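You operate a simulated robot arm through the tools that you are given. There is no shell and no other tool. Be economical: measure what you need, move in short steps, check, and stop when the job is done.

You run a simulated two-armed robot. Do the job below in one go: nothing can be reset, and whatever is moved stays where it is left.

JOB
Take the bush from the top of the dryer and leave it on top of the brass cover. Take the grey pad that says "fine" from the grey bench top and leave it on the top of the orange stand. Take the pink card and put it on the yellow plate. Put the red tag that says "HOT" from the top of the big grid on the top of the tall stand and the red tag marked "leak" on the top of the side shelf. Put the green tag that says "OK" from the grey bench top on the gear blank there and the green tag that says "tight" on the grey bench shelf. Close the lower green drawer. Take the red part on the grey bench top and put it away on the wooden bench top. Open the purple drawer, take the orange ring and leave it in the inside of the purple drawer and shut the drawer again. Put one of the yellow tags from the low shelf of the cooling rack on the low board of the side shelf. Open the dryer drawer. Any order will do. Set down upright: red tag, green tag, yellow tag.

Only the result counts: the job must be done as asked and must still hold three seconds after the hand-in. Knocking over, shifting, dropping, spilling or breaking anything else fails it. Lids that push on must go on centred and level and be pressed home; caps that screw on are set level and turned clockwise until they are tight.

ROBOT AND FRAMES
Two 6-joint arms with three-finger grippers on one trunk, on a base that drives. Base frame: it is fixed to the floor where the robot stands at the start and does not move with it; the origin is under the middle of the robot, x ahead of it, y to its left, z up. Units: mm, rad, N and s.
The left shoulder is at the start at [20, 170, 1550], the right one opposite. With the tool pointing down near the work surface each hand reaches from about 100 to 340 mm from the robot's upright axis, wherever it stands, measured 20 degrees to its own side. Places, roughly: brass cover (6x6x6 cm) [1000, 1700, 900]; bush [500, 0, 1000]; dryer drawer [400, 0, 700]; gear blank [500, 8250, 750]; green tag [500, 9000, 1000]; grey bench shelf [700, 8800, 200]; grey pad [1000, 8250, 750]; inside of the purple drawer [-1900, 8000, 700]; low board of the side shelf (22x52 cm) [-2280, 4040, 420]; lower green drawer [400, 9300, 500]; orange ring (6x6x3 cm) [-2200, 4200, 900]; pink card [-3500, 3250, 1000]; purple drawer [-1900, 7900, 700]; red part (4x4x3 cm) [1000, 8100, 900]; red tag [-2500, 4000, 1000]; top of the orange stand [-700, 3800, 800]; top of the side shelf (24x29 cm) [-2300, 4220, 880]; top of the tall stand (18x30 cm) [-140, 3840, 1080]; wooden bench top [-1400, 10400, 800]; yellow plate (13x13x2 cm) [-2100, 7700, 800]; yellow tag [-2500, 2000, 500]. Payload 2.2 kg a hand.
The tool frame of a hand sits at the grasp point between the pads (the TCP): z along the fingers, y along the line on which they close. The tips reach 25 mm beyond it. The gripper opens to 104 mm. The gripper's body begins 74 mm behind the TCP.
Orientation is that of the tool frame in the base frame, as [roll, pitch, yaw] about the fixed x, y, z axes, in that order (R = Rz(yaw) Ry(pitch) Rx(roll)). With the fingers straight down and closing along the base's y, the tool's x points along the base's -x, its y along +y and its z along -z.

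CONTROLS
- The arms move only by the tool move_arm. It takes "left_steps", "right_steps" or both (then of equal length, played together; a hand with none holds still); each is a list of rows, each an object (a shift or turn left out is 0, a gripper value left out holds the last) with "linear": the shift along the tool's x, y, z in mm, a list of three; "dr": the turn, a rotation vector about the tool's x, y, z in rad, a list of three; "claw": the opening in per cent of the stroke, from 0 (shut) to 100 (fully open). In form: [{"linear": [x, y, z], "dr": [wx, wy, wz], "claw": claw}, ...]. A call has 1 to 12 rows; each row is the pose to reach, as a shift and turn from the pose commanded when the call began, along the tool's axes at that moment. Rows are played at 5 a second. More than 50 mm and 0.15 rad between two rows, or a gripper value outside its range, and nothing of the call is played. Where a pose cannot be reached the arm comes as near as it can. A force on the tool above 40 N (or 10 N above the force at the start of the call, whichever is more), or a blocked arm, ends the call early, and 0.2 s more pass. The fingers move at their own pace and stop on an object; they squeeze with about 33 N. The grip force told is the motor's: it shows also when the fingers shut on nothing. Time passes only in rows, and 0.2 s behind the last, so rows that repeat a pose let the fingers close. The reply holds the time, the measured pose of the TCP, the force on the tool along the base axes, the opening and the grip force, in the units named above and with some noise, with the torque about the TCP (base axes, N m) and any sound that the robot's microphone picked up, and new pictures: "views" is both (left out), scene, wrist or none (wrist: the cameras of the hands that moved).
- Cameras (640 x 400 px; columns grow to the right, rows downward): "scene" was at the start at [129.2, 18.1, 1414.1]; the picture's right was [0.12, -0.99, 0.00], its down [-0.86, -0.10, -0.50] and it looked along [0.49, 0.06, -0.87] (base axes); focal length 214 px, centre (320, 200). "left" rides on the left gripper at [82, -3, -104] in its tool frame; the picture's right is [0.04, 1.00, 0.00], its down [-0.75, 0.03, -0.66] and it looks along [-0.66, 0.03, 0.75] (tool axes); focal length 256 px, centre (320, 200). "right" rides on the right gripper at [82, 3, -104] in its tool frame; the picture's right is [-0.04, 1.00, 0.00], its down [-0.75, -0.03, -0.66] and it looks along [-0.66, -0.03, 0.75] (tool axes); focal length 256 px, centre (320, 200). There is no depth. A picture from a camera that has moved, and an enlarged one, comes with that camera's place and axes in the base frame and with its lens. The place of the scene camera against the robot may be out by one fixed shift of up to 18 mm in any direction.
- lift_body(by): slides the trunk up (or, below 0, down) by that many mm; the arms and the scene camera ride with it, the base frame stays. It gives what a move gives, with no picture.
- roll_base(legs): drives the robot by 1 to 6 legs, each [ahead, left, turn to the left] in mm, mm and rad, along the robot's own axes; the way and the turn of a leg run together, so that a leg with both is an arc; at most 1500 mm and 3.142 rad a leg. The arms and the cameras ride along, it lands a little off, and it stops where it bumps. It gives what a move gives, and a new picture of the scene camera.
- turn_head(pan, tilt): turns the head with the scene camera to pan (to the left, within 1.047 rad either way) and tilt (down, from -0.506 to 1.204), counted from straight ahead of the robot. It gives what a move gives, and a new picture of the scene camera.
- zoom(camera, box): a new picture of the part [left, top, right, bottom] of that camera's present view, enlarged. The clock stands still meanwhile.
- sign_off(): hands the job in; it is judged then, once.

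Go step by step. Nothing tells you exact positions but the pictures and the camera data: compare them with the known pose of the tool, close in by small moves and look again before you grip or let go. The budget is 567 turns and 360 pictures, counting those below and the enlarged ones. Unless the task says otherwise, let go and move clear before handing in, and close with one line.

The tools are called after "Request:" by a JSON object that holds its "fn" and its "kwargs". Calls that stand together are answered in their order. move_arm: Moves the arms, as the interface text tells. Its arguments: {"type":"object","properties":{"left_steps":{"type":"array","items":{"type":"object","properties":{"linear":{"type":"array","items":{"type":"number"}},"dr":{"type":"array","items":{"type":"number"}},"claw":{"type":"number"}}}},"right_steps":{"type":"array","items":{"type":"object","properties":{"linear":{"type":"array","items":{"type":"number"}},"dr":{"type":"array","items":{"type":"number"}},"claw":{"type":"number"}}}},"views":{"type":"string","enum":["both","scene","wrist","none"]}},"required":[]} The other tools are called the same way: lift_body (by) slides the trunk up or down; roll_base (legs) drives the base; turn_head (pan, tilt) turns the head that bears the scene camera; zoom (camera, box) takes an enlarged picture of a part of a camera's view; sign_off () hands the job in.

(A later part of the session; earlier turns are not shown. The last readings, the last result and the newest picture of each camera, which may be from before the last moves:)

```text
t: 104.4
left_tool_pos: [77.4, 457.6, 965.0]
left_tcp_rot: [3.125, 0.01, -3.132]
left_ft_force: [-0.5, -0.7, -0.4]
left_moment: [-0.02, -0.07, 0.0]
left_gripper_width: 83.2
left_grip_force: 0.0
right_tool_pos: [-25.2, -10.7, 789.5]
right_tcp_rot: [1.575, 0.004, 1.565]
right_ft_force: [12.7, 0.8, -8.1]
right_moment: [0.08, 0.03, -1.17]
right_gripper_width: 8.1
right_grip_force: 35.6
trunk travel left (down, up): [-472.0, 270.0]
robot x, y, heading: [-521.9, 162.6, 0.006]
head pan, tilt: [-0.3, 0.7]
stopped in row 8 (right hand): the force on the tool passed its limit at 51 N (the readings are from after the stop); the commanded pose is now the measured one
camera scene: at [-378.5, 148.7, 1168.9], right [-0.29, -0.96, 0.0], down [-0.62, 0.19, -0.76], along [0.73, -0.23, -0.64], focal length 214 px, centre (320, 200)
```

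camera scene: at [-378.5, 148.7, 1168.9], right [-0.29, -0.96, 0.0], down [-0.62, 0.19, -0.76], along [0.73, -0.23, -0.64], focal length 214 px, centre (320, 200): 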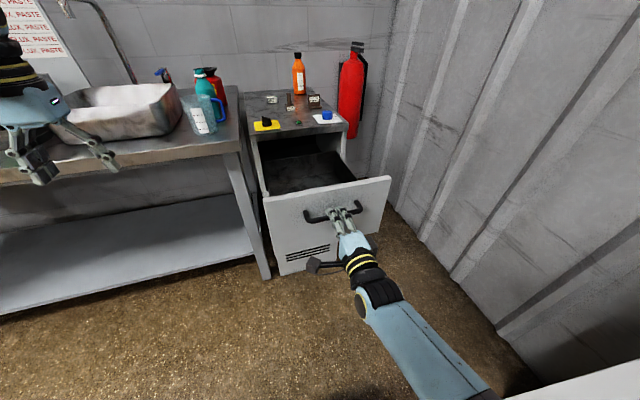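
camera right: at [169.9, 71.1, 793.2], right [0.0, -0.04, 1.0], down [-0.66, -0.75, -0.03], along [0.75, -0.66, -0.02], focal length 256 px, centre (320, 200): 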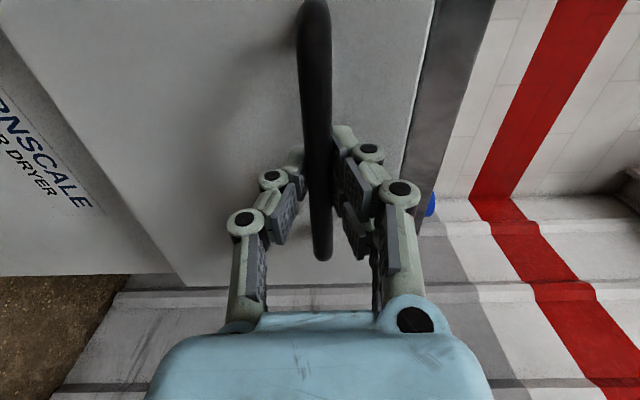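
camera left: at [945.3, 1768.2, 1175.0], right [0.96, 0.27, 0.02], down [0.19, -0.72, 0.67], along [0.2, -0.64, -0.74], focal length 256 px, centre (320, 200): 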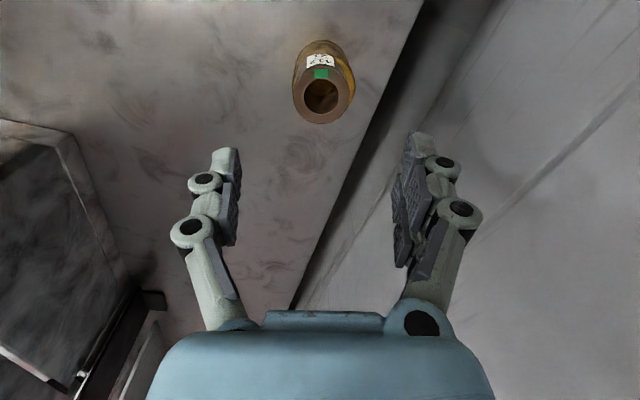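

The drawer has reached its stop, about 300 mm out. I'll release and withdraw.

Request:
{"fn": "move_arm", "kwargs": {"right_steps": [{"claw": 50}, {"claw": 90}, {"claw": 90}, {"linear": [0, 0, -20]}], "views": "none"}}

Request:
{"fn": "roll_base", "kwargs": {"legs": [[-250, 0, 0]]}}

```text
t: 105.4
left_tool_pos: [75.4, 457.3, 965.7]
left_tcp_rot: [3.123, 0.008, -3.128]
left_ft_force: [0.1, 0.0, 1.0]
left_moment: [-0.01, -0.02, 0.01]
left_gripper_width: 83.3
left_grip_force: 0.1
right_tool_pos: [-47.1, -11.5, 791.3]
right_tcp_rot: [1.572, 0.005, 1.565]
right_ft_force: [0.3, 0.0, 0.8]
right_moment: [0.03, -0.02, -0.01]
right_gripper_width: 93.5
right_grip_force: 0.0
trunk travel left (down, up): [-472.0, 270.0]
robot x, y, heading: [-526.7, 164.4, 0.002]
head pan, tilt: [-0.3, 0.7]
```

```text
t: 107.2
left_tool_pos: [-177.4, 456.1, 965.8]
left_tcp_rot: [3.124, 0.008, -3.132]
left_ft_force: [-1.1, 0.6, 0.1]
left_moment: [-0.02, -0.07, 0.02]
left_gripper_width: 83.3
left_grip_force: 0.0
right_tool_pos: [-300.2, -10.5, 792.3]
right_tcp_rot: [1.569, 0.002, 1.563]
right_ft_force: [-0.7, 0.2, 0.4]
right_moment: [0.02, 0.01, 0.0]
right_gripper_width: 93.6
right_grip_force: 0.0
trunk travel left (down, up): [-472.0, 270.0]
robot x, y, heading: [-778.2, 164.5, 0.004]
head pan, tilt: [-0.3, 0.7]
camera scene: at [-633.5, 148.6, 1169.3], right [-0.3, -0.96, 0.0], down [-0.61, 0.19, -0.77], along [0.73, -0.23, -0.64], focal length 214 px, centre (320, 200)
```

scene: 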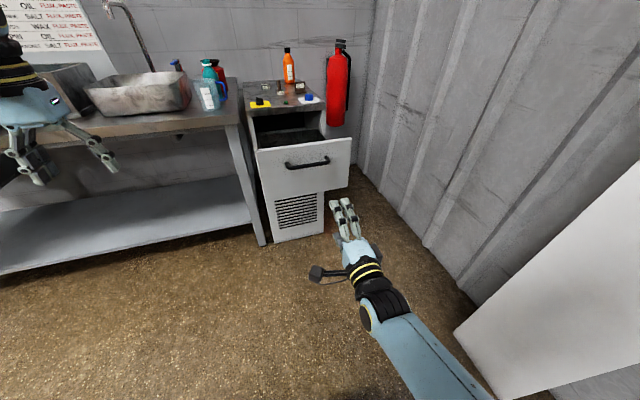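

The dryer drawer is open. Next I'll raise the trunk and look towards the middle of the hall for the cooling rack and side shelf.

Request:
{"fn": "lift_body", "kwargs": {"by": 270}}

Request:
{"fn": "roll_base", "kwargs": {"legs": [[-150, 250, 1.571], [0, 0, 0.7]]}}

Request:
{"fn": "turn_head", "kwargs": {"pan": 0.0, "tilt": 0.25}}

```text
t: 110.0
left_tool_pos: [-177.4, 457.3, 1235.2]
left_tcp_rot: [3.126, 0.009, -3.133]
left_ft_force: [0.0, 0.1, 0.1]
left_moment: [0.0, -0.04, 0.01]
left_gripper_width: 83.1
left_grip_force: 0.1
right_tool_pos: [-299.5, -10.6, 1061.4]
right_tcp_rot: [1.572, 0.004, 1.561]
right_ft_force: [0.6, -0.6, -0.2]
right_moment: [0.03, 0.0, -0.05]
right_gripper_width: 93.6
right_grip_force: 0.0
trunk travel left (down, up): [-742.0, 0.0]
robot x, y, heading: [-783.9, 163.7, 0.006]
head pan, tilt: [-0.3, 0.7]
```

```text
t: 112.0
left_tool_pos: [-432.0, 765.5, 1235.6]
left_tcp_rot: [3.128, 0.011, -2.672]
left_ft_force: [0.3, 1.4, -0.1]
left_moment: [-0.07, -0.05, -0.01]
left_gripper_width: 83.3
left_grip_force: 0.0
right_tool_pos: [-333.8, 291.3, 1062.2]
right_tcp_rot: [1.572, 0.008, 2.022]
right_ft_force: [0.0, 1.0, 0.2]
right_moment: [0.0, 0.01, -0.09]
right_gripper_width: 93.5
right_grip_force: 0.0
trunk travel left (down, up): [-742.0, 0.0]
robot x, y, heading: [-835.8, 233.6, 0.46]
head pan, tilt: [-0.3, 0.7]
stopped in leg 1: the robot was blocked; the commanded pose is now the measured one
camera scene: at [-702.6, 291.1, 1441.2], right [0.16, -0.99, 0.0], down [-0.63, -0.11, -0.77], along [0.76, 0.12, -0.64], focal length 214 px, centre (320, 200)
```

scene: 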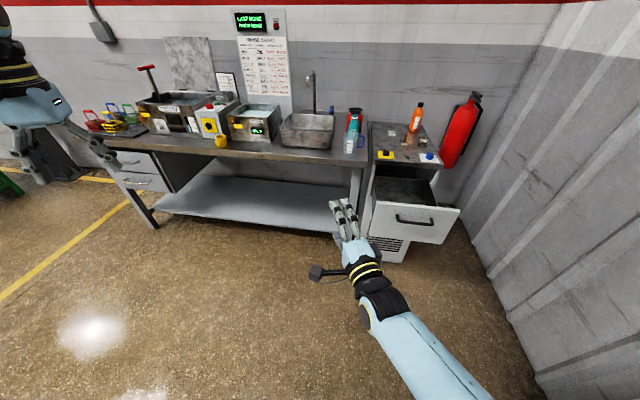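

```text
t: 112.9
left_tool_pos: [-427.4, 759.9, 1235.5]
left_tcp_rot: [3.126, 0.009, -2.675]
left_ft_force: [0.3, 0.3, 0.1]
left_moment: [0.03, 0.02, -0.02]
left_gripper_width: 83.0
left_grip_force: 0.0
right_tool_pos: [-331.7, 289.0, 1061.2]
right_tcp_rot: [1.573, 0.005, 2.023]
right_ft_force: [0.5, -0.8, -0.2]
right_moment: [0.0, -0.03, 0.0]
right_gripper_width: 93.5
right_grip_force: 0.1
trunk travel left (down, up): [-742.0, 0.0]
robot x, y, heading: [-842.9, 231.5, 0.465]
head pan, tilt: [0.0, 0.25]
camera scene: at [-699.3, 314.8, 1481.8], right [0.44, -0.9, 0.0], down [-0.22, -0.11, -0.97], along [0.87, 0.43, -0.25], focal length 214 px, centre (320, 200)
```

scene: 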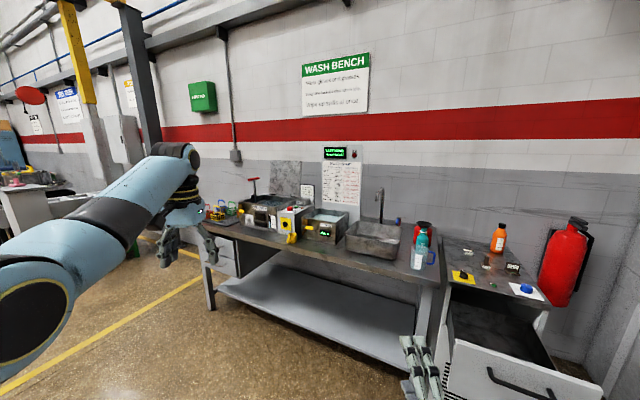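

The right elbow touched the white column, which is fixed. I'll move away from the wall and then turn.

Request:
{"fn": "roll_base", "kwargs": {"legs": [[0, 700, 0], [0, 0, 1.6]]}}

```text
t: 120.6
left_tool_pos: [-1694.0, 1252.1, 1235.9]
left_tcp_rot: [3.126, 0.009, -1.07]
left_ft_force: [-0.9, 0.2, -0.4]
left_moment: [0.02, 0.0, -0.01]
left_gripper_width: 83.5
left_grip_force: 0.0
right_tool_pos: [-1224.4, 1364.5, 1060.6]
right_tcp_rot: [1.57, 0.006, -2.654]
right_ft_force: [-0.4, 0.5, -0.5]
right_moment: [0.0, 0.01, 0.02]
right_gripper_width: 93.5
right_grip_force: 0.0
trunk travel left (down, up): [-742.0, 0.0]
robot x, y, heading: [-1151.1, 859.3, 2.064]
head pan, tilt: [0.0, 0.25]
camera scene: at [-1236.9, 1013.1, 1481.9], right [0.88, 0.47, 0.0], down [0.12, -0.22, -0.97], along [-0.46, 0.85, -0.25], focal length 214 px, centre (320, 200)
```

scene: 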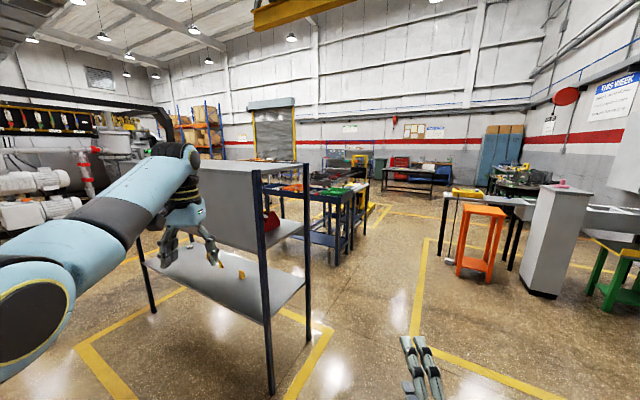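

Request:
{"fn": "zoom", "kwargs": {"camera": "scene", "box": [130, 130, 390, 300]}}

Request:
{"fn": "zoom", "kwargs": {"camera": "scene", "box": [380, 120, 640, 300]}}

```text
2.35 times, centred on (260, 215) of scene
camera zoom: at [-1236.9, 1013.1, 1481.9], right [0.88, 0.47, 0.0], down [0.12, -0.22, -0.97], along [-0.46, 0.85, -0.25], focal length 505 px, centre (461, 165)
```

zoom: 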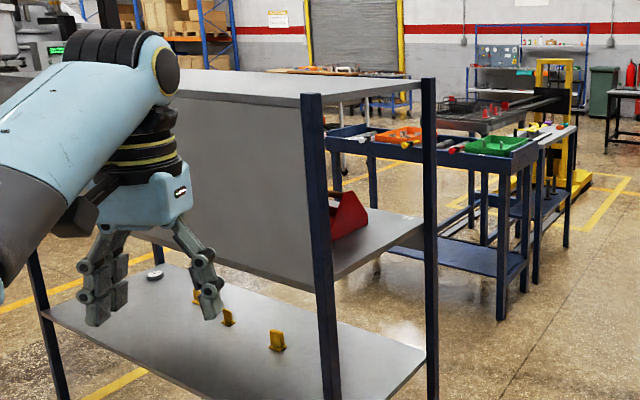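

```text
2.22 times, centred on (510, 210) of scene
camera zoom: at [-1236.9, 1013.1, 1481.9], right [0.88, 0.47, 0.0], down [0.12, -0.22, -0.97], along [-0.46, 0.85, -0.25], focal length 477 px, centre (-102, 178)
```

zoom: 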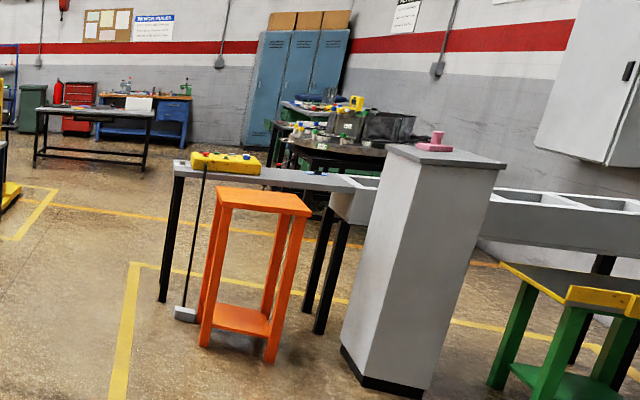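

I can now see the cooling rack with three yellow tags on its low shelf, the orange stand and the tall stand. I'll drive in front of the rack facing +y.

Request:
{"fn": "roll_base", "kwargs": {"legs": [[0, 0, -0.493], [150, 1150, 0]]}}

Request:
{"fn": "turn_head", "kwargs": {"pan": 0.0, "tilt": 0.7}}

```text
t: 127.9
left_tool_pos: [-2597.6, 1606.6, 1236.6]
left_tcp_rot: [3.127, 0.011, -1.563]
left_ft_force: [-0.6, -0.5, 0.2]
left_moment: [-0.02, -0.02, 0.05]
left_gripper_width: 83.2
left_grip_force: 0.1
right_tool_pos: [-2130.3, 1484.2, 1060.8]
right_tcp_rot: [1.573, 0.006, 3.131]
right_ft_force: [0.9, 0.7, 0.8]
right_moment: [0.0, -0.01, 0.0]
right_gripper_width: 93.6
right_grip_force: 0.0
trunk travel left (down, up): [-742.0, 0.0]
robot x, y, heading: [-2304.2, 1002.7, 1.572]
head pan, tilt: [0.0, 0.25]
camera scene: at [-2313.4, 1178.3, 1481.9], right [1.0, 0.0, 0.0], down [0.0, -0.25, -0.97], along [0.0, 0.97, -0.25], focal length 214 px, centre (320, 200)
```

scene: 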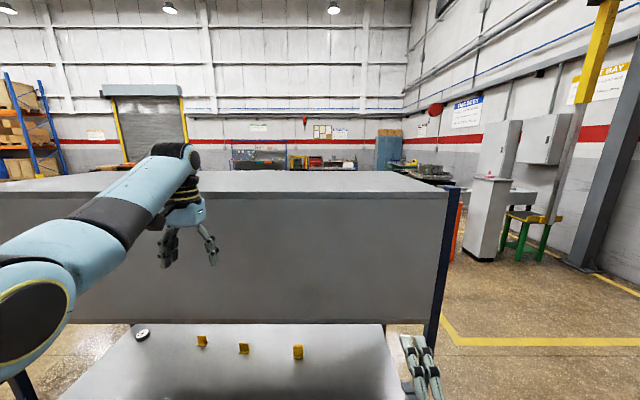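

```text
t: 128.8
left_tool_pos: [-2596.1, 1608.0, 1236.7]
left_tcp_rot: [3.126, 0.01, -1.563]
left_ft_force: [0.3, 0.3, 0.7]
left_moment: [-0.01, 0.02, -0.01]
left_gripper_width: 83.1
left_grip_force: 0.1
right_tool_pos: [-2131.3, 1484.7, 1059.7]
right_tcp_rot: [1.573, 0.004, 3.134]
right_ft_force: [-0.4, -0.6, 0.0]
right_moment: [-0.03, -0.04, -0.01]
right_gripper_width: 93.7
right_grip_force: 0.1
trunk travel left (down, up): [-742.0, 0.0]
robot x, y, heading: [-2301.9, 1001.5, 1.568]
head pan, tilt: [0.0, 0.7]
camera scene: at [-2313.1, 1169.8, 1441.1], right [1.0, 0.0, 0.0], down [0.0, -0.64, -0.77], along [0.0, 0.77, -0.64], focal length 214 px, centre (320, 200)
```

scene: 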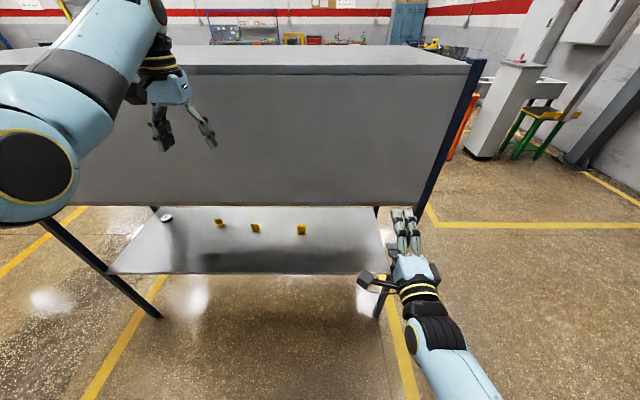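

The rack is square to me: low-shelf front edge y ≈ 1735, tags near (−2418, 1977, 550), and a panel above from z ≈ 950. I'll swing the left arm out to the left before lowering.

Request:
{"fn": "move_arm", "kwargs": {"left_steps": [{"linear": [21, 44, 3], "dr": [0, 0, -0.08]}, {"linear": [46, 85, 6], "dr": [0, 0, -0.16]}, {"linear": [73, 123, 9], "dr": [0, 0, -0.24]}, {"linear": [103, 158, 12], "dr": [0, 0, -0.32]}, {"linear": [136, 190, 15], "dr": [0, 0, -0.4]}, {"linear": [170, 219, 18], "dr": [0, 0, -0.48]}, {"linear": [206, 244, 21], "dr": [0, 0, -0.56]}, {"linear": [243, 266, 24], "dr": [0, 0, -0.64]}, {"linear": [281, 284, 27], "dr": [0, 0, -0.72]}, {"linear": [320, 298, 30], "dr": [0, 0, -0.8]}, {"linear": [359, 309, 33], "dr": [0, 0, -0.88]}, {"linear": [399, 317, 36], "dr": [0, 0, -0.96]}], "views": "none"}}

Request:
{"fn": "zoom", "kwargs": {"camera": "scene", "box": [150, 190, 330, 300]}}

```text
t: 131.4
left_tool_pos: [-2824.0, 1330.9, 1173.5]
left_tcp_rot: [3.14, 0.02, -0.67]
left_ft_force: [-0.3, -0.1, 0.2]
left_moment: [0.02, 0.02, -0.02]
left_gripper_width: 83.4
left_grip_force: 0.1
left hand out of reach, approached as far as the arm can: row 2, 3, 4, 9, 10, 11, 12
right_tool_pos: [-2129.1, 1484.5, 1060.3]
right_tcp_rot: [1.572, 0.005, 3.131]
right_ft_force: [0.3, -0.6, 0.2]
right_moment: [0.03, 0.01, 0.02]
right_gripper_width: 93.5
right_grip_force: 0.0
trunk travel left (down, up): [-742.0, 0.0]
robot x, y, heading: [-2305.1, 1005.4, 1.571]
head pan, tilt: [0.0, 0.7]
```

```text
3.56 times, centred on (240, 245) of scene
camera zoom: at [-2312.6, 1169.9, 1441.0], right [1.0, 0.0, 0.0], down [0.0, -0.64, -0.76], along [0.0, 0.76, -0.64], focal length 763 px, centre (604, 40)
```

zoom: 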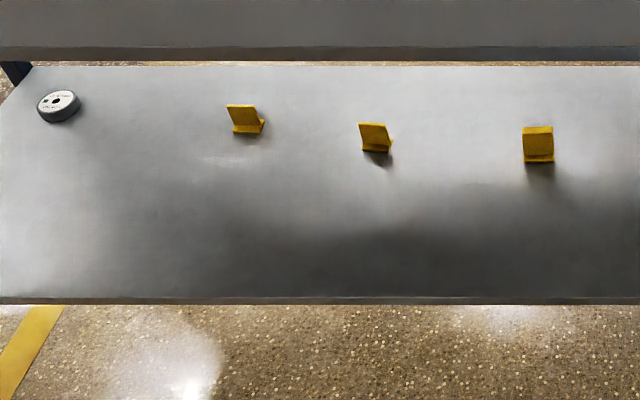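

The tags are small bent cards about 46 mm wide. I'll roll the right hand another 90° so it closes horizontally with its camera on top.

Request:
{"fn": "move_arm", "kwargs": {"right_steps": [{"dr": [0, 0, 0.143]}, {"dr": [0, 0, 0.286]}, {"dr": [0, 0, 0.428]}, {"dr": [0, 0, 0.571]}, {"dr": [0, 0, 0.714]}, {"dr": [0, 0, 0.857]}, {"dr": [0, 0, 1.0]}, {"dr": [0, 0, 1.142]}, {"dr": [0, 0, 1.285]}, {"dr": [0, 0, 1.428]}, {"dr": [0, 0, 1.571]}, {"dr": [0, 0, 1.571]}], "views": "wrist"}}

```text
t: 134.0
left_tool_pos: [-2826.2, 1329.2, 1173.2]
left_tcp_rot: [3.14, 0.019, -0.672]
left_ft_force: [0.0, 0.4, 0.7]
left_moment: [0.01, 0.0, 0.01]
left_gripper_width: 83.2
left_grip_force: 0.0
right_tool_pos: [-2131.6, 1484.5, 1060.8]
right_tcp_rot: [1.852, -1.565, 2.845]
right_ft_force: [0.6, -0.3, 0.2]
right_moment: [-0.05, 0.0, -0.02]
right_gripper_width: 93.3
right_grip_force: 0.0
trunk travel left (down, up): [-742.0, 0.0]
robot x, y, heading: [-2306.5, 1002.2, 1.57]
head pan, tilt: [0.0, 0.7]
camera right: at [-2131.3, 1379.9, 1142.7], right [1.0, -0.02, -0.03], down [-0.04, -0.66, -0.75], along [-0.01, 0.75, -0.66], focal length 256 px, centre (320, 200)
```

right: 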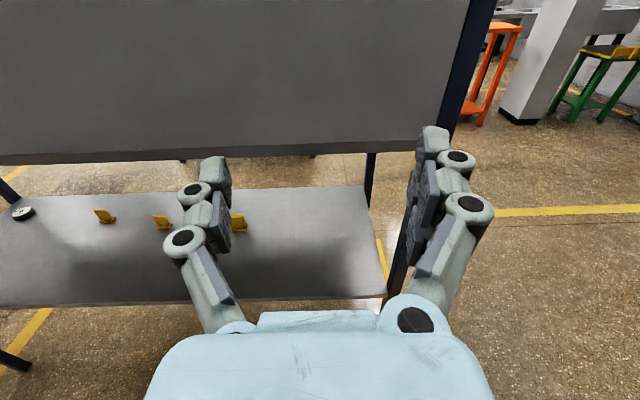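

The camera is upright now. I'll tuck the left arm further to the side, lower the trunk and line the right hand up with the nearest tag.

Request:
{"fn": "move_arm", "kwargs": {"left_steps": [{"linear": [0, 46, 8], "dr": [0, 0, -0.1]}, {"linear": [5, 92, 16], "dr": [0, 0, -0.2]}, {"linear": [14, 138, 24], "dr": [0, 0, -0.3]}, {"linear": [28, 182, 32], "dr": [0, 0, -0.4]}, {"linear": [46, 225, 40], "dr": [0, 0, -0.5]}, {"linear": [69, 266, 48], "dr": [0, 0, -0.6]}, {"linear": [69, 266, 48], "dr": [0, 0, -0.6]}], "views": "none"}}

Request:
{"fn": "roll_base", "kwargs": {"legs": [[0, 262, 0]]}}

Request:
{"fn": "lift_body", "kwargs": {"by": -470}}

Request:
{"fn": "zoom", "kwargs": {"camera": "right", "box": [0, 0, 640, 400]}}

```text
t: 135.6
left_tool_pos: [-2776.2, 1244.3, 1091.3]
left_tcp_rot: [-3.132, 0.016, -0.071]
left_ft_force: [0.9, -0.1, 0.3]
left_moment: [-0.04, -0.05, 0.0]
left_gripper_width: 83.5
left_grip_force: 0.1
left hand out of reach, approached as far as the arm can: row 1, 2, 3, 4, 5, 6, 7
right_tool_pos: [-2132.7, 1485.7, 1060.1]
right_tcp_rot: [1.815, -1.563, 2.882]
right_ft_force: [0.0, -0.5, -0.2]
right_moment: [-0.01, 0.0, -0.01]
right_gripper_width: 93.5
right_grip_force: 0.1
trunk travel left (down, up): [-742.0, 0.0]
robot x, y, heading: [-2305.0, 1007.1, 1.568]
head pan, tilt: [0.0, 0.7]
```

```text
t: 137.5
left_tool_pos: [-3039.0, 1242.5, 1093.6]
left_tcp_rot: [-3.133, 0.016, -0.072]
left_ft_force: [0.0, -0.2, 0.2]
left_moment: [0.02, -0.03, -0.05]
left_gripper_width: 83.5
left_grip_force: 0.0
right_tool_pos: [-2396.3, 1483.5, 1060.2]
right_tcp_rot: [1.778, -1.561, 2.917]
right_ft_force: [-0.2, -0.3, 0.5]
right_moment: [0.0, 0.0, -0.04]
right_gripper_width: 93.5
right_grip_force: 0.1
trunk travel left (down, up): [-742.0, 0.0]
robot x, y, heading: [-2571.0, 1002.0, 1.573]
head pan, tilt: [0.0, 0.7]
camera scene: at [-2577.9, 1169.4, 1441.1], right [1.0, 0.0, 0.0], down [0.0, -0.64, -0.76], along [0.0, 0.76, -0.64], focal length 214 px, centre (320, 200)
```

scene: 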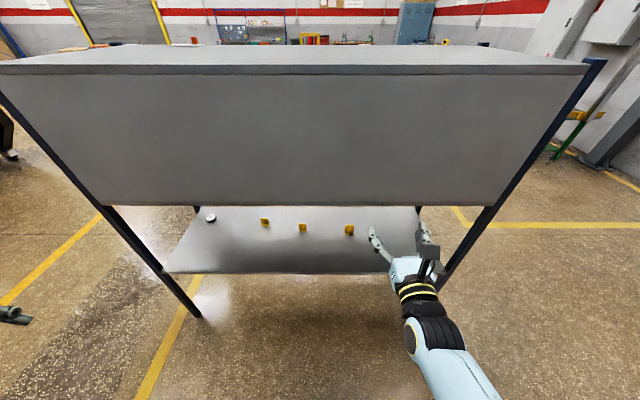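

```text
refused: -470 is not a number from -400 to 400
```

```text
1.00 times, centred on (320, 200) of right (not enlarged: the box is as wide or as high as the picture)
camera zoom: at [-2395.8, 1379.8, 1142.7], right [1.0, -0.02, -0.03], down [-0.03, -0.66, -0.75], along [-0.01, 0.75, -0.66], focal length 256 px, centre (320, 200)
```

zoom: 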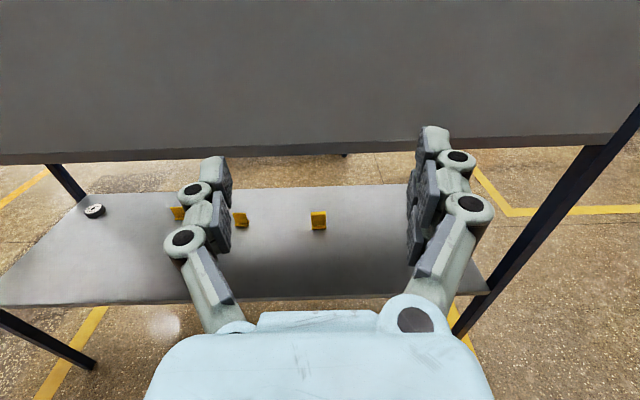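

Request:
{"fn": "lift_body", "kwargs": {"by": -400}}

Request:
{"fn": "roll_base", "kwargs": {"legs": [[250, 15, 0]]}}

Request:
{"fn": "zoom", "kwargs": {"camera": "right", "box": [0, 0, 640, 400]}}

```text
t: 141.3
left_tool_pos: [-3037.6, 1227.8, 675.6]
left_tcp_rot: [3.073, 0.011, -0.072]
left_ft_force: [-0.5, 0.5, -0.5]
left_moment: [0.01, -0.02, 0.02]
left_gripper_width: 82.9
left_grip_force: 0.0
right_tool_pos: [-2396.0, 1483.2, 660.2]
right_tcp_rot: [1.716, -1.559, 2.975]
right_ft_force: [0.1, 0.7, 1.0]
right_moment: [-0.04, -0.01, 0.0]
right_gripper_width: 93.7
right_grip_force: 0.0
trunk travel left (down, up): [-342.0, 400.0]
robot x, y, heading: [-2571.8, 1003.5, 1.574]
head pan, tilt: [0.0, 0.7]
```

```text
t: 143.2
left_tool_pos: [-3052.7, 1476.0, 675.3]
left_tcp_rot: [3.072, 0.011, -0.072]
left_ft_force: [0.6, 0.1, -0.5]
left_moment: [0.0, 0.0, -0.01]
left_gripper_width: 83.2
left_grip_force: 0.1
right_tool_pos: [-2410.0, 1733.5, 660.1]
right_tcp_rot: [1.827, -1.558, 2.864]
right_ft_force: [-0.4, -0.1, -0.2]
right_moment: [0.0, 0.01, 0.01]
right_gripper_width: 93.7
right_grip_force: 0.0
trunk travel left (down, up): [-342.0, 400.0]
robot x, y, heading: [-2586.7, 1254.3, 1.57]
head pan, tilt: [0.0, 0.7]
camera scene: at [-2592.5, 1425.4, 1035.3], right [1.0, 0.0, 0.0], down [0.0, -0.64, -0.76], along [0.0, 0.76, -0.64], focal length 214 px, centre (320, 200)
```

scene: 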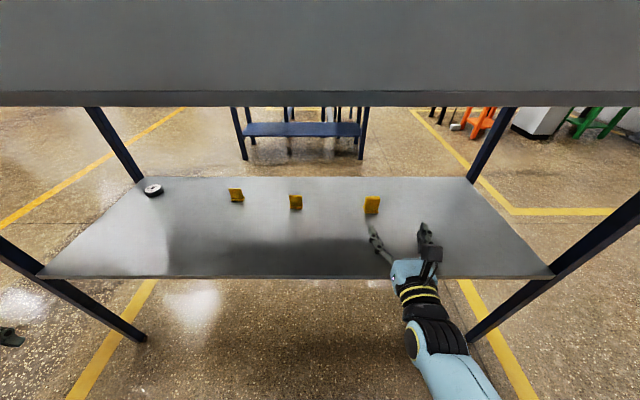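

```text
1.00 times, centred on (320, 200) of right (not enlarged: the box is as wide or as high as the picture)
camera zoom: at [-2411.5, 1628.4, 742.2], right [1.0, -0.02, -0.03], down [-0.04, -0.66, -0.75], along [0.0, 0.75, -0.66], focal length 256 px, centre (320, 200)
```

zoom: 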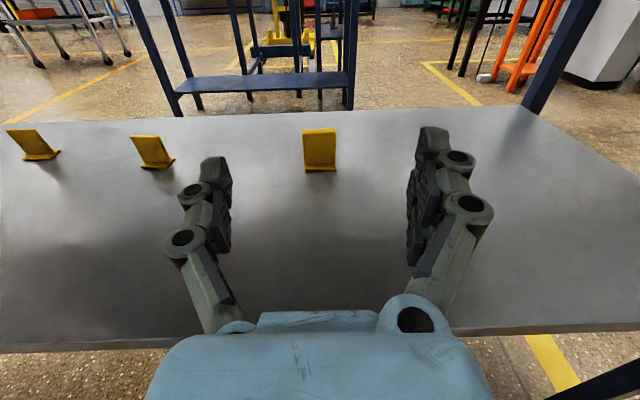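

The shelf surface is at z ≈ 515 and the tag stands at (−2411, 1965), about 60 mm tall. I'll pitch the hand down about 0.45 rad so the wrist clears the shelf edge, then lower.

Request:
{"fn": "move_arm", "kwargs": {"right_steps": [{"dr": [0, -0.12, 0]}, {"dr": [0, -0.24, 0]}, {"dr": [0, -0.36, 0]}, {"dr": [0, -0.45, 0]}, {"dr": [0, -0.45, 0]}], "views": "none"}}

Request:
{"fn": "lift_body", "kwargs": {"by": -70}}

Request:
{"fn": "roll_base", "kwargs": {"legs": [[150, 0, 0]]}}

Request:
{"fn": "zoom", "kwargs": {"camera": "right", "box": [0, 0, 640, 400]}}

```text
t: 144.4
left_tool_pos: [-3051.8, 1476.2, 675.9]
left_tcp_rot: [3.071, 0.009, -0.074]
left_ft_force: [0.0, -0.2, -0.9]
left_moment: [0.0, 0.0, 0.03]
left_gripper_width: 83.3
left_grip_force: 0.0
right_tool_pos: [-2392.9, 1727.2, 667.1]
right_tcp_rot: [2.957, -1.121, 1.75]
right_ft_force: [0.4, 0.8, 0.3]
right_moment: [-0.01, -0.03, 0.02]
right_gripper_width: 93.5
right_grip_force: 0.0
right hand out of reach, approached as far as the arm can: row 2, 3, 4, 5
trunk travel left (down, up): [-342.0, 400.0]
robot x, y, heading: [-2586.7, 1250.8, 1.57]
head pan, tilt: [0.0, 0.7]
```

```text
t: 145.4
left_tool_pos: [-3052.5, 1465.5, 595.4]
left_tcp_rot: [3.022, 0.006, -0.074]
left_ft_force: [1.0, -0.4, 0.9]
left_moment: [0.02, 0.0, 0.03]
left_gripper_width: 83.1
left_grip_force: 0.1
right_tool_pos: [-2389.6, 1720.3, 590.5]
right_tcp_rot: [2.929, -1.107, 1.775]
right_ft_force: [-0.1, 0.6, 0.2]
right_moment: [-0.01, -0.04, 0.0]
right_gripper_width: 93.6
right_grip_force: 0.2
trunk travel left (down, up): [-272.0, 470.0]
robot x, y, heading: [-2585.1, 1252.6, 1.572]
head pan, tilt: [0.0, 0.7]
```

```text
t: 146.8
left_tool_pos: [-3051.3, 1613.8, 597.0]
left_tcp_rot: [3.023, 0.005, -0.075]
left_ft_force: [-0.8, 0.4, -0.3]
left_moment: [-0.01, 0.01, -0.04]
left_gripper_width: 83.6
left_grip_force: 0.1
right_tool_pos: [-2388.2, 1869.5, 592.2]
right_tcp_rot: [2.928, -1.108, 1.771]
right_ft_force: [0.2, 0.8, -0.5]
right_moment: [-0.02, -0.01, 0.0]
right_gripper_width: 93.7
right_grip_force: 0.1
trunk travel left (down, up): [-272.0, 470.0]
robot x, y, heading: [-2586.9, 1403.1, 1.571]
head pan, tilt: [0.0, 0.7]
camera scene: at [-2592.2, 1577.5, 962.7], right [1.0, 0.0, 0.0], down [0.0, -0.64, -0.76], along [0.0, 0.76, -0.64], focal length 214 px, centre (320, 200)
```

scene: 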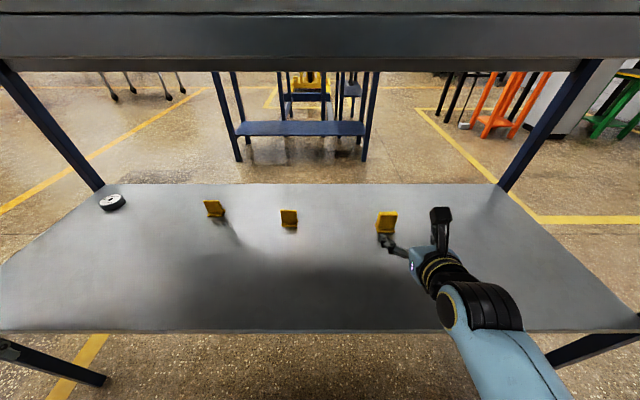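

```text
1.00 times, centred on (320, 200) of right (not enlarged: the box is as wide or as high as the picture)
camera zoom: at [-2397.3, 1811.9, 711.0], right [1.0, -0.01, 0.06], down [0.02, -0.92, -0.39], along [0.06, 0.39, -0.92], focal length 256 px, centre (320, 200)
```

zoom: 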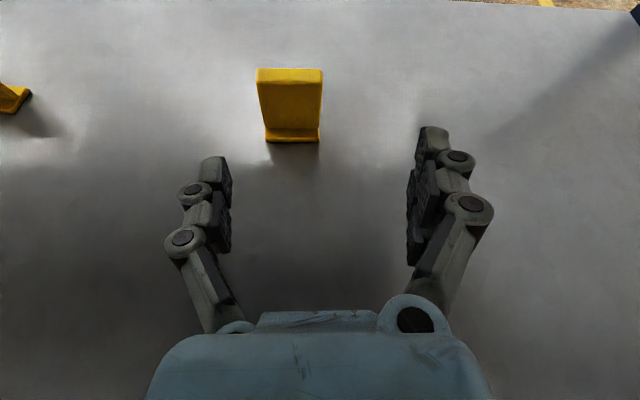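

The tag is almost straight along the tool axis, about 103 mm ahead and 25 mm left. I'll advance in two stages.

Request:
{"fn": "move_arm", "kwargs": {"right_steps": [{"linear": [0, -25, 10]}, {"linear": [0, -25, 35]}, {"linear": [0, -25, 60]}, {"linear": [0, -25, 60]}], "views": "wrist"}}

```text
t: 147.8
left_tool_pos: [-3051.8, 1613.8, 595.8]
left_tcp_rot: [3.023, 0.006, -0.075]
left_ft_force: [-0.2, -0.4, 0.8]
left_moment: [0.06, -0.02, 0.02]
left_gripper_width: 82.9
left_grip_force: 0.0
right_tool_pos: [-2404.2, 1911.0, 567.3]
right_tcp_rot: [2.904, -1.095, 1.824]
right_ft_force: [0.6, 0.0, -0.2]
right_moment: [0.0, 0.01, 0.01]
right_gripper_width: 93.2
right_grip_force: 0.0
right hand out of reach, approached as far as the arm can: row 2, 3, 4
trunk travel left (down, up): [-272.0, 470.0]
robot x, y, heading: [-2585.3, 1401.6, 1.567]
head pan, tilt: [0.0, 0.7]
camera right: at [-2412.5, 1854.3, 687.5], right [1.0, 0.03, 0.07], down [0.05, -0.92, -0.38], along [0.06, 0.38, -0.92], focal length 256 px, centre (320, 200)
```

right: 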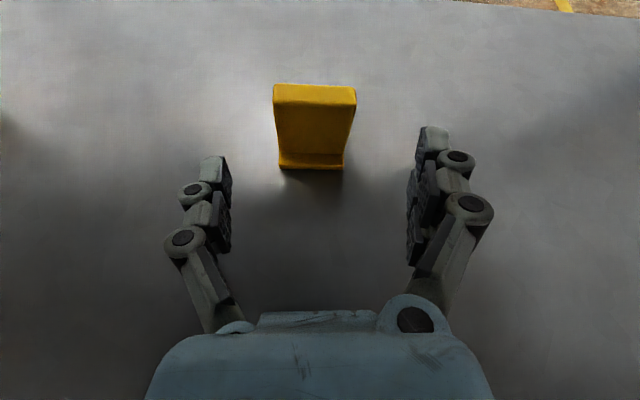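

I'll finish the approach with the trunk and base instead of the arm.

Request:
{"fn": "lift_body", "kwargs": {"by": -20}}

Request:
{"fn": "roll_base", "kwargs": {"legs": [[45, 5, 0]]}}

Request:
{"fn": "zoom", "kwargs": {"camera": "right", "box": [0, 0, 640, 400]}}

```text
t: 148.5
left_tool_pos: [-3050.3, 1612.4, 575.0]
left_tcp_rot: [3.018, 0.005, -0.076]
left_ft_force: [-1.0, 0.7, -0.2]
left_moment: [0.0, 0.01, 0.03]
left_gripper_width: 83.3
left_grip_force: 0.1
right_tool_pos: [-2405.2, 1907.9, 542.6]
right_tcp_rot: [2.913, -1.082, 1.821]
right_ft_force: [1.4, -4.4, 10.7]
right_moment: [-0.02, 0.59, 0.36]
right_gripper_width: 95.3
right_grip_force: 1.3
trunk travel left (down, up): [-252.0, 490.0]
robot x, y, heading: [-2586.9, 1402.2, 1.565]
head pan, tilt: [0.0, 0.7]
```

```text
t: 149.4
left_tool_pos: [-3056.1, 1657.6, 573.8]
left_tcp_rot: [3.018, 0.005, -0.075]
left_ft_force: [0.8, 0.0, 0.3]
left_moment: [-0.01, -0.01, -0.02]
left_gripper_width: 83.1
left_grip_force: 0.0
right_tool_pos: [-2408.4, 1954.9, 543.6]
right_tcp_rot: [2.909, -1.083, 1.822]
right_ft_force: [-2.7, -3.5, 8.4]
right_moment: [-0.02, -0.07, -0.15]
right_gripper_width: 93.9
right_grip_force: 0.0
trunk travel left (down, up): [-252.0, 490.0]
robot x, y, heading: [-2593.8, 1445.1, 1.57]
head pan, tilt: [0.0, 0.7]
camera scene: at [-2597.4, 1622.7, 942.2], right [1.0, 0.0, 0.0], down [0.0, -0.64, -0.77], along [0.0, 0.77, -0.64], focal length 214 px, centre (320, 200)
```

scene: 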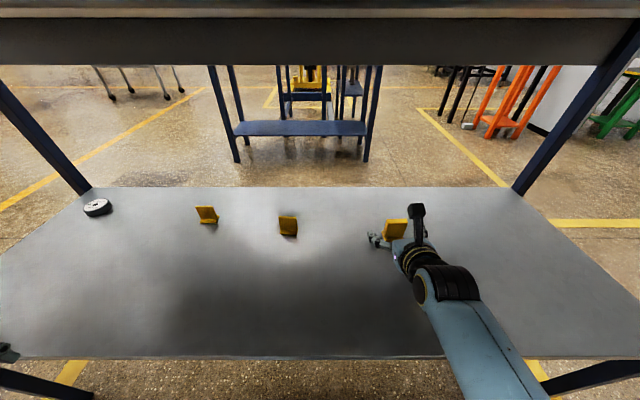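

```text
1.00 times, centred on (320, 200) of right (not enlarged: the box is as wide or as high as the picture)
camera zoom: at [-2417.6, 1898.5, 662.7], right [1.0, 0.03, 0.07], down [0.05, -0.93, -0.37], along [0.06, 0.37, -0.93], focal length 256 px, centre (320, 200)
```

zoom: 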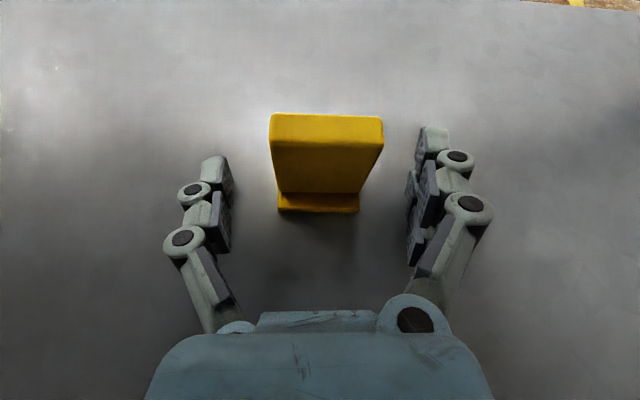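

The fingertips touch the shelf lightly. I'll raise the trunk 8 mm and close on the tag.

Request:
{"fn": "lift_body", "kwargs": {"by": 8}}

Request:
{"fn": "move_arm", "kwargs": {"right_steps": [{"claw": 70}, {"claw": 50}, {"claw": 30}, {"claw": 20}, {"claw": 20}], "views": "wrist"}}

```text
t: 149.9
left_tool_pos: [-3055.5, 1659.2, 583.0]
left_tcp_rot: [3.016, 0.006, -0.074]
left_ft_force: [0.1, -1.1, -0.3]
left_moment: [-0.05, -0.01, 0.01]
left_gripper_width: 83.3
left_grip_force: 0.1
right_tool_pos: [-2408.8, 1955.2, 549.9]
right_tcp_rot: [2.909, -1.083, 1.821]
right_ft_force: [-1.8, -0.3, -0.2]
right_moment: [0.02, 0.0, -0.01]
right_gripper_width: 93.6
right_grip_force: 0.0
trunk travel left (down, up): [-260.0, 482.0]
robot x, y, heading: [-2586.5, 1442.5, 1.569]
head pan, tilt: [0.0, 0.7]
```

```text
t: 151.1
left_tool_pos: [-3055.2, 1658.7, 582.1]
left_tcp_rot: [3.015, 0.005, -0.074]
left_ft_force: [-0.8, 0.0, 1.0]
left_moment: [0.02, 0.0, 0.02]
left_gripper_width: 83.2
left_grip_force: 0.0
right_tool_pos: [-2409.5, 1954.6, 550.3]
right_tcp_rot: [2.908, -1.085, 1.822]
right_ft_force: [-0.1, -0.1, 1.5]
right_moment: [0.05, 0.0, -0.03]
right_gripper_width: 46.4
right_grip_force: 33.4
trunk travel left (down, up): [-260.0, 482.0]
robot x, y, heading: [-2591.2, 1448.0, 1.568]
head pan, tilt: [0.0, 0.7]
camera right: at [-2417.2, 1898.8, 670.4], right [1.0, 0.03, 0.07], down [0.05, -0.93, -0.37], along [0.06, 0.37, -0.93], focal length 256 px, centre (320, 200)
```

right: 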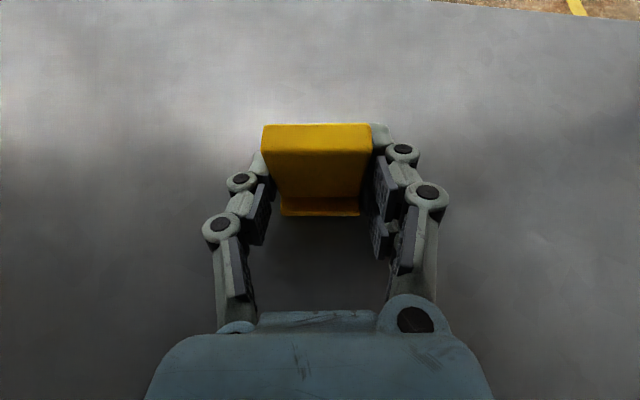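

The tag is held. I'll lift 40 mm and back out.

Request:
{"fn": "lift_body", "kwargs": {"by": 40}}

Request:
{"fn": "roll_base", "kwargs": {"legs": [[-500, 0, 0]]}}

Request:
{"fn": "lift_body", "kwargs": {"by": 400}}

Request:
{"fn": "zoom", "kwargs": {"camera": "right", "box": [0, 0, 640, 400]}}

```text
t: 152.0
left_tool_pos: [-3055.5, 1658.7, 621.4]
left_tcp_rot: [3.016, 0.006, -0.076]
left_ft_force: [-0.7, 0.0, 0.5]
left_moment: [0.02, 0.03, 0.02]
left_gripper_width: 83.4
left_grip_force: 0.1
right_tool_pos: [-2409.6, 1954.2, 589.5]
right_tcp_rot: [2.917, -1.082, 1.819]
right_ft_force: [-0.5, 0.2, -0.5]
right_moment: [-0.04, -0.01, 0.0]
right_gripper_width: 46.7
right_grip_force: 33.1
trunk travel left (down, up): [-300.0, 442.0]
robot x, y, heading: [-2589.1, 1445.7, 1.569]
head pan, tilt: [0.0, 0.7]
```

```text
t: 154.9
left_tool_pos: [-3056.8, 1156.4, 621.7]
left_tcp_rot: [3.016, 0.005, -0.071]
left_ft_force: [0.0, 0.6, 0.1]
left_moment: [0.0, 0.0, 0.0]
left_gripper_width: 83.2
left_grip_force: 0.1
right_tool_pos: [-2412.4, 1455.1, 591.2]
right_tcp_rot: [2.915, -1.085, 1.829]
right_ft_force: [0.8, -0.6, -0.7]
right_moment: [0.02, 0.01, 0.0]
right_gripper_width: 46.2
right_grip_force: 33.0
trunk travel left (down, up): [-300.0, 442.0]
robot x, y, heading: [-2589.2, 945.4, 1.578]
head pan, tilt: [0.0, 0.7]
camera scene: at [-2597.5, 1120.4, 991.9], right [1.0, 0.0, 0.0], down [0.0, -0.64, -0.76], along [0.0, 0.76, -0.64], focal length 214 px, centre (320, 200)
```

scene: 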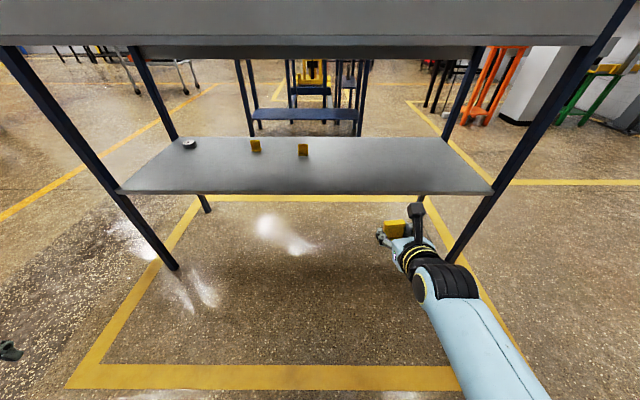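

```text
t: 158.7
left_tool_pos: [-3056.9, 1155.4, 1021.7]
left_tcp_rot: [3.014, 0.005, -0.069]
left_ft_force: [-0.4, -0.2, -0.7]
left_moment: [-0.01, 0.03, 0.02]
left_gripper_width: 82.9
left_grip_force: 0.1
right_tool_pos: [-2410.7, 1460.5, 1000.4]
right_tcp_rot: [2.906, -1.101, 1.846]
right_ft_force: [0.2, 0.0, -0.9]
right_moment: [0.0, 0.02, -0.03]
right_gripper_width: 46.3
right_grip_force: 33.4
trunk travel left (down, up): [-700.0, 42.0]
robot x, y, heading: [-2591.7, 943.2, 1.577]
head pan, tilt: [0.0, 0.7]
```

```text
1.00 times, centred on (320, 200) of right (not enlarged: the box is as wide or as high as the picture)
camera zoom: at [-2418.0, 1402.2, 1119.8], right [1.0, 0.05, 0.07], down [0.07, -0.92, -0.39], along [0.05, 0.39, -0.92], focal length 256 px, centre (320, 200)
```

zoom: 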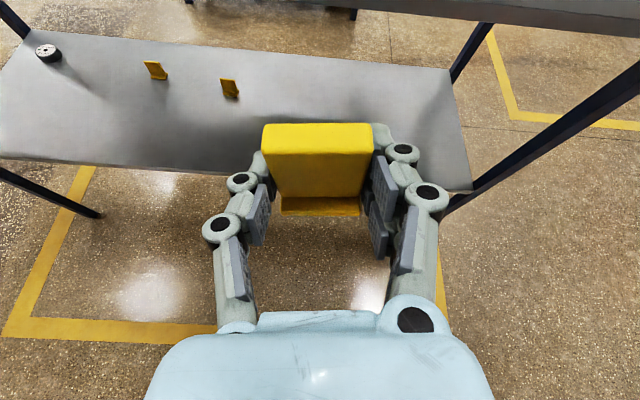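

Next is the side shelf near (−2300, 4200). I'll drive right past the rack, then ahead, and look.

Request:
{"fn": "roll_base", "kwargs": {"legs": [[0, -1100, -0.006], [1300, 0, 0], [900, 0, 0]]}}

Request:
{"fn": "turn_head", "kwargs": {"pan": 0.7, "tilt": 0.45}}

```text
t: 167.2
left_tool_pos: [-1955.7, 1649.3, 1020.2]
left_tcp_rot: [3.009, -0.002, -0.061]
left_ft_force: [0.0, 0.4, -0.4]
left_moment: [0.05, -0.01, 0.04]
left_gripper_width: 83.4
left_grip_force: 0.0
right_tool_pos: [-1318.9, 1969.8, 1005.7]
right_tcp_rot: [2.908, -1.112, 1.855]
right_ft_force: [-0.2, -0.5, -0.4]
right_moment: [-0.02, 0.05, 0.01]
right_gripper_width: 46.4
right_grip_force: 33.3
trunk travel left (down, up): [-700.0, 42.0]
robot x, y, heading: [-1491.4, 1459.5, 1.585]
head pan, tilt: [0.0, 0.7]
stopped in leg 2: the robot was blocked; the commanded pose is now the measured one
camera scene: at [-1500.0, 1614.9, 1400.1], right [1.0, 0.01, 0.0], down [0.01, -0.64, -0.77], along [-0.01, 0.77, -0.64], focal length 214 px, centre (320, 200)
```

scene: 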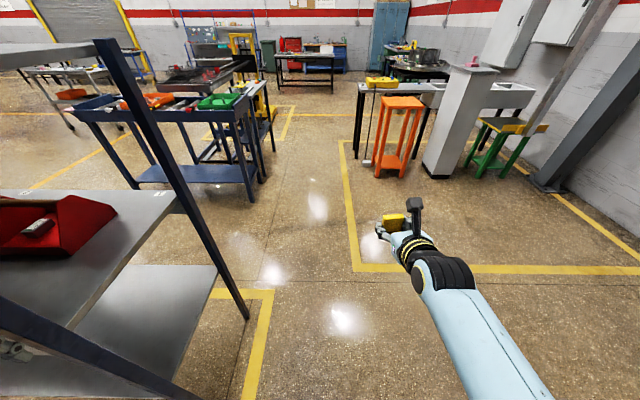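

```text
t: 168.3
left_tool_pos: [-1954.8, 1649.3, 1020.3]
left_tcp_rot: [3.012, -0.001, -0.061]
left_ft_force: [-0.8, -0.8, -0.6]
left_moment: [0.02, -0.01, 0.02]
left_gripper_width: 83.3
left_grip_force: 0.0
right_tool_pos: [-1315.5, 1968.1, 1006.7]
right_tcp_rot: [2.903, -1.115, 1.855]
right_ft_force: [-0.1, -0.2, -0.2]
right_moment: [0.01, 0.01, 0.03]
right_gripper_width: 46.5
right_grip_force: 32.5
trunk travel left (down, up): [-700.0, 42.0]
robot x, y, heading: [-1493.8, 1458.4, 1.579]
head pan, tilt: [0.7, 0.45]
camera scene: at [-1558.8, 1597.5, 1422.3], right [0.76, 0.65, 0.0], down [0.28, -0.32, -0.9], along [-0.59, 0.69, -0.43], focal length 214 px, centre (320, 200)
```

scene: 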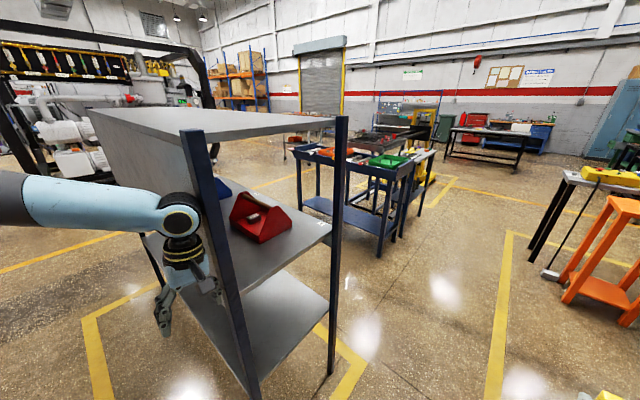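

The left arm bumped the rack's corner post. I'll move away to the right first, then go ahead.

Request:
{"fn": "roll_base", "kwargs": {"legs": [[-30, -60, 0], [0, -300, 0], [1100, 0, 0], [700, 0, 0]]}}

```text
t: 179.6
left_tool_pos: [-1627.7, 3427.8, 1019.3]
left_tcp_rot: [3.0, -0.004, -0.056]
left_ft_force: [-0.9, 0.8, 0.8]
left_moment: [-0.03, 0.02, -0.02]
left_gripper_width: 83.2
left_grip_force: 0.0
right_tool_pos: [-991.0, 3750.1, 1001.4]
right_tcp_rot: [2.909, -1.104, 1.858]
right_ft_force: [0.1, -0.3, 0.1]
right_moment: [0.0, 0.0, -0.02]
right_gripper_width: 46.6
right_grip_force: 32.8
trunk travel left (down, up): [-700.0, 42.0]
robot x, y, heading: [-1161.3, 3234.9, 1.593]
head pan, tilt: [0.7, 0.45]
camera scene: at [-1230.9, 3381.8, 1421.1], right [0.75, 0.66, 0.0], down [0.29, -0.33, -0.9], along [-0.59, 0.68, -0.44], focal length 214 px, centre (320, 200)
```

scene: 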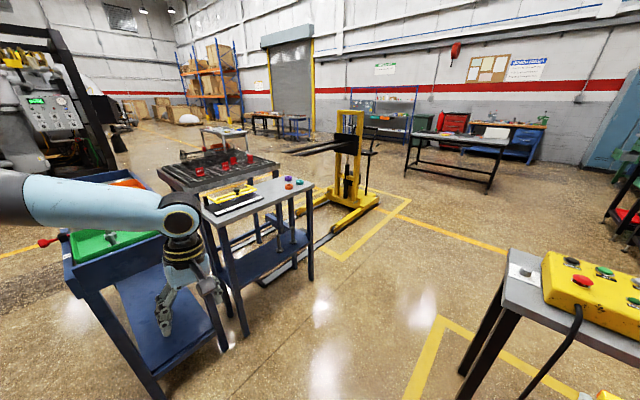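

Request:
{"fn": "zoom", "kwargs": {"camera": "scene", "box": [140, 130, 340, 280]}}

Request:
{"fn": "zoom", "kwargs": {"camera": "scene", "box": [150, 135, 320, 220]}}

```text
2.67 times, centred on (240, 205) of scene
camera zoom: at [-1230.9, 3381.8, 1421.1], right [0.75, 0.66, 0.0], down [0.29, -0.33, -0.9], along [-0.59, 0.68, -0.44], focal length 572 px, centre (533, 187)
```

zoom: 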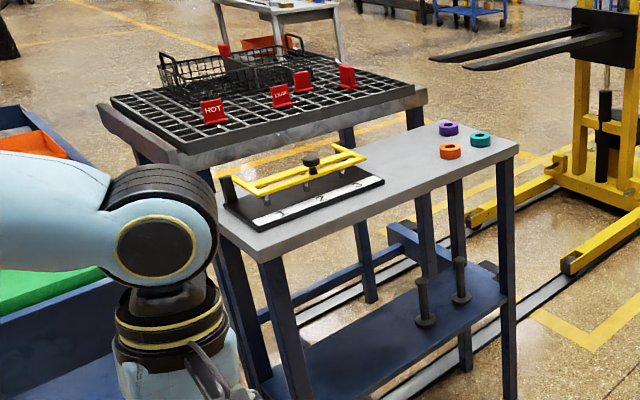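

```text
3.76 times, centred on (235, 178) of scene
camera zoom: at [-1230.9, 3381.8, 1421.1], right [0.75, 0.66, 0.0], down [0.29, -0.33, -0.9], along [-0.59, 0.68, -0.44], focal length 807 px, centre (640, 285)
```

zoom: 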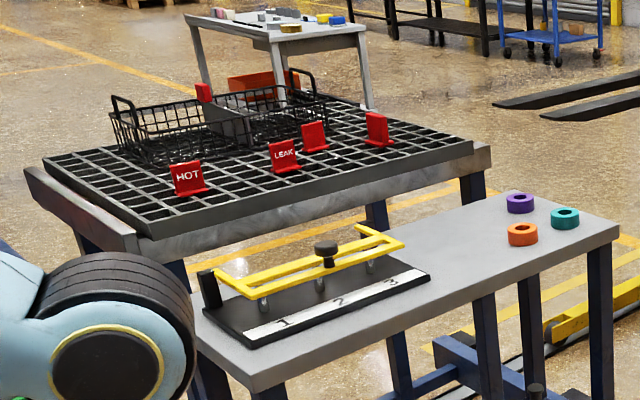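

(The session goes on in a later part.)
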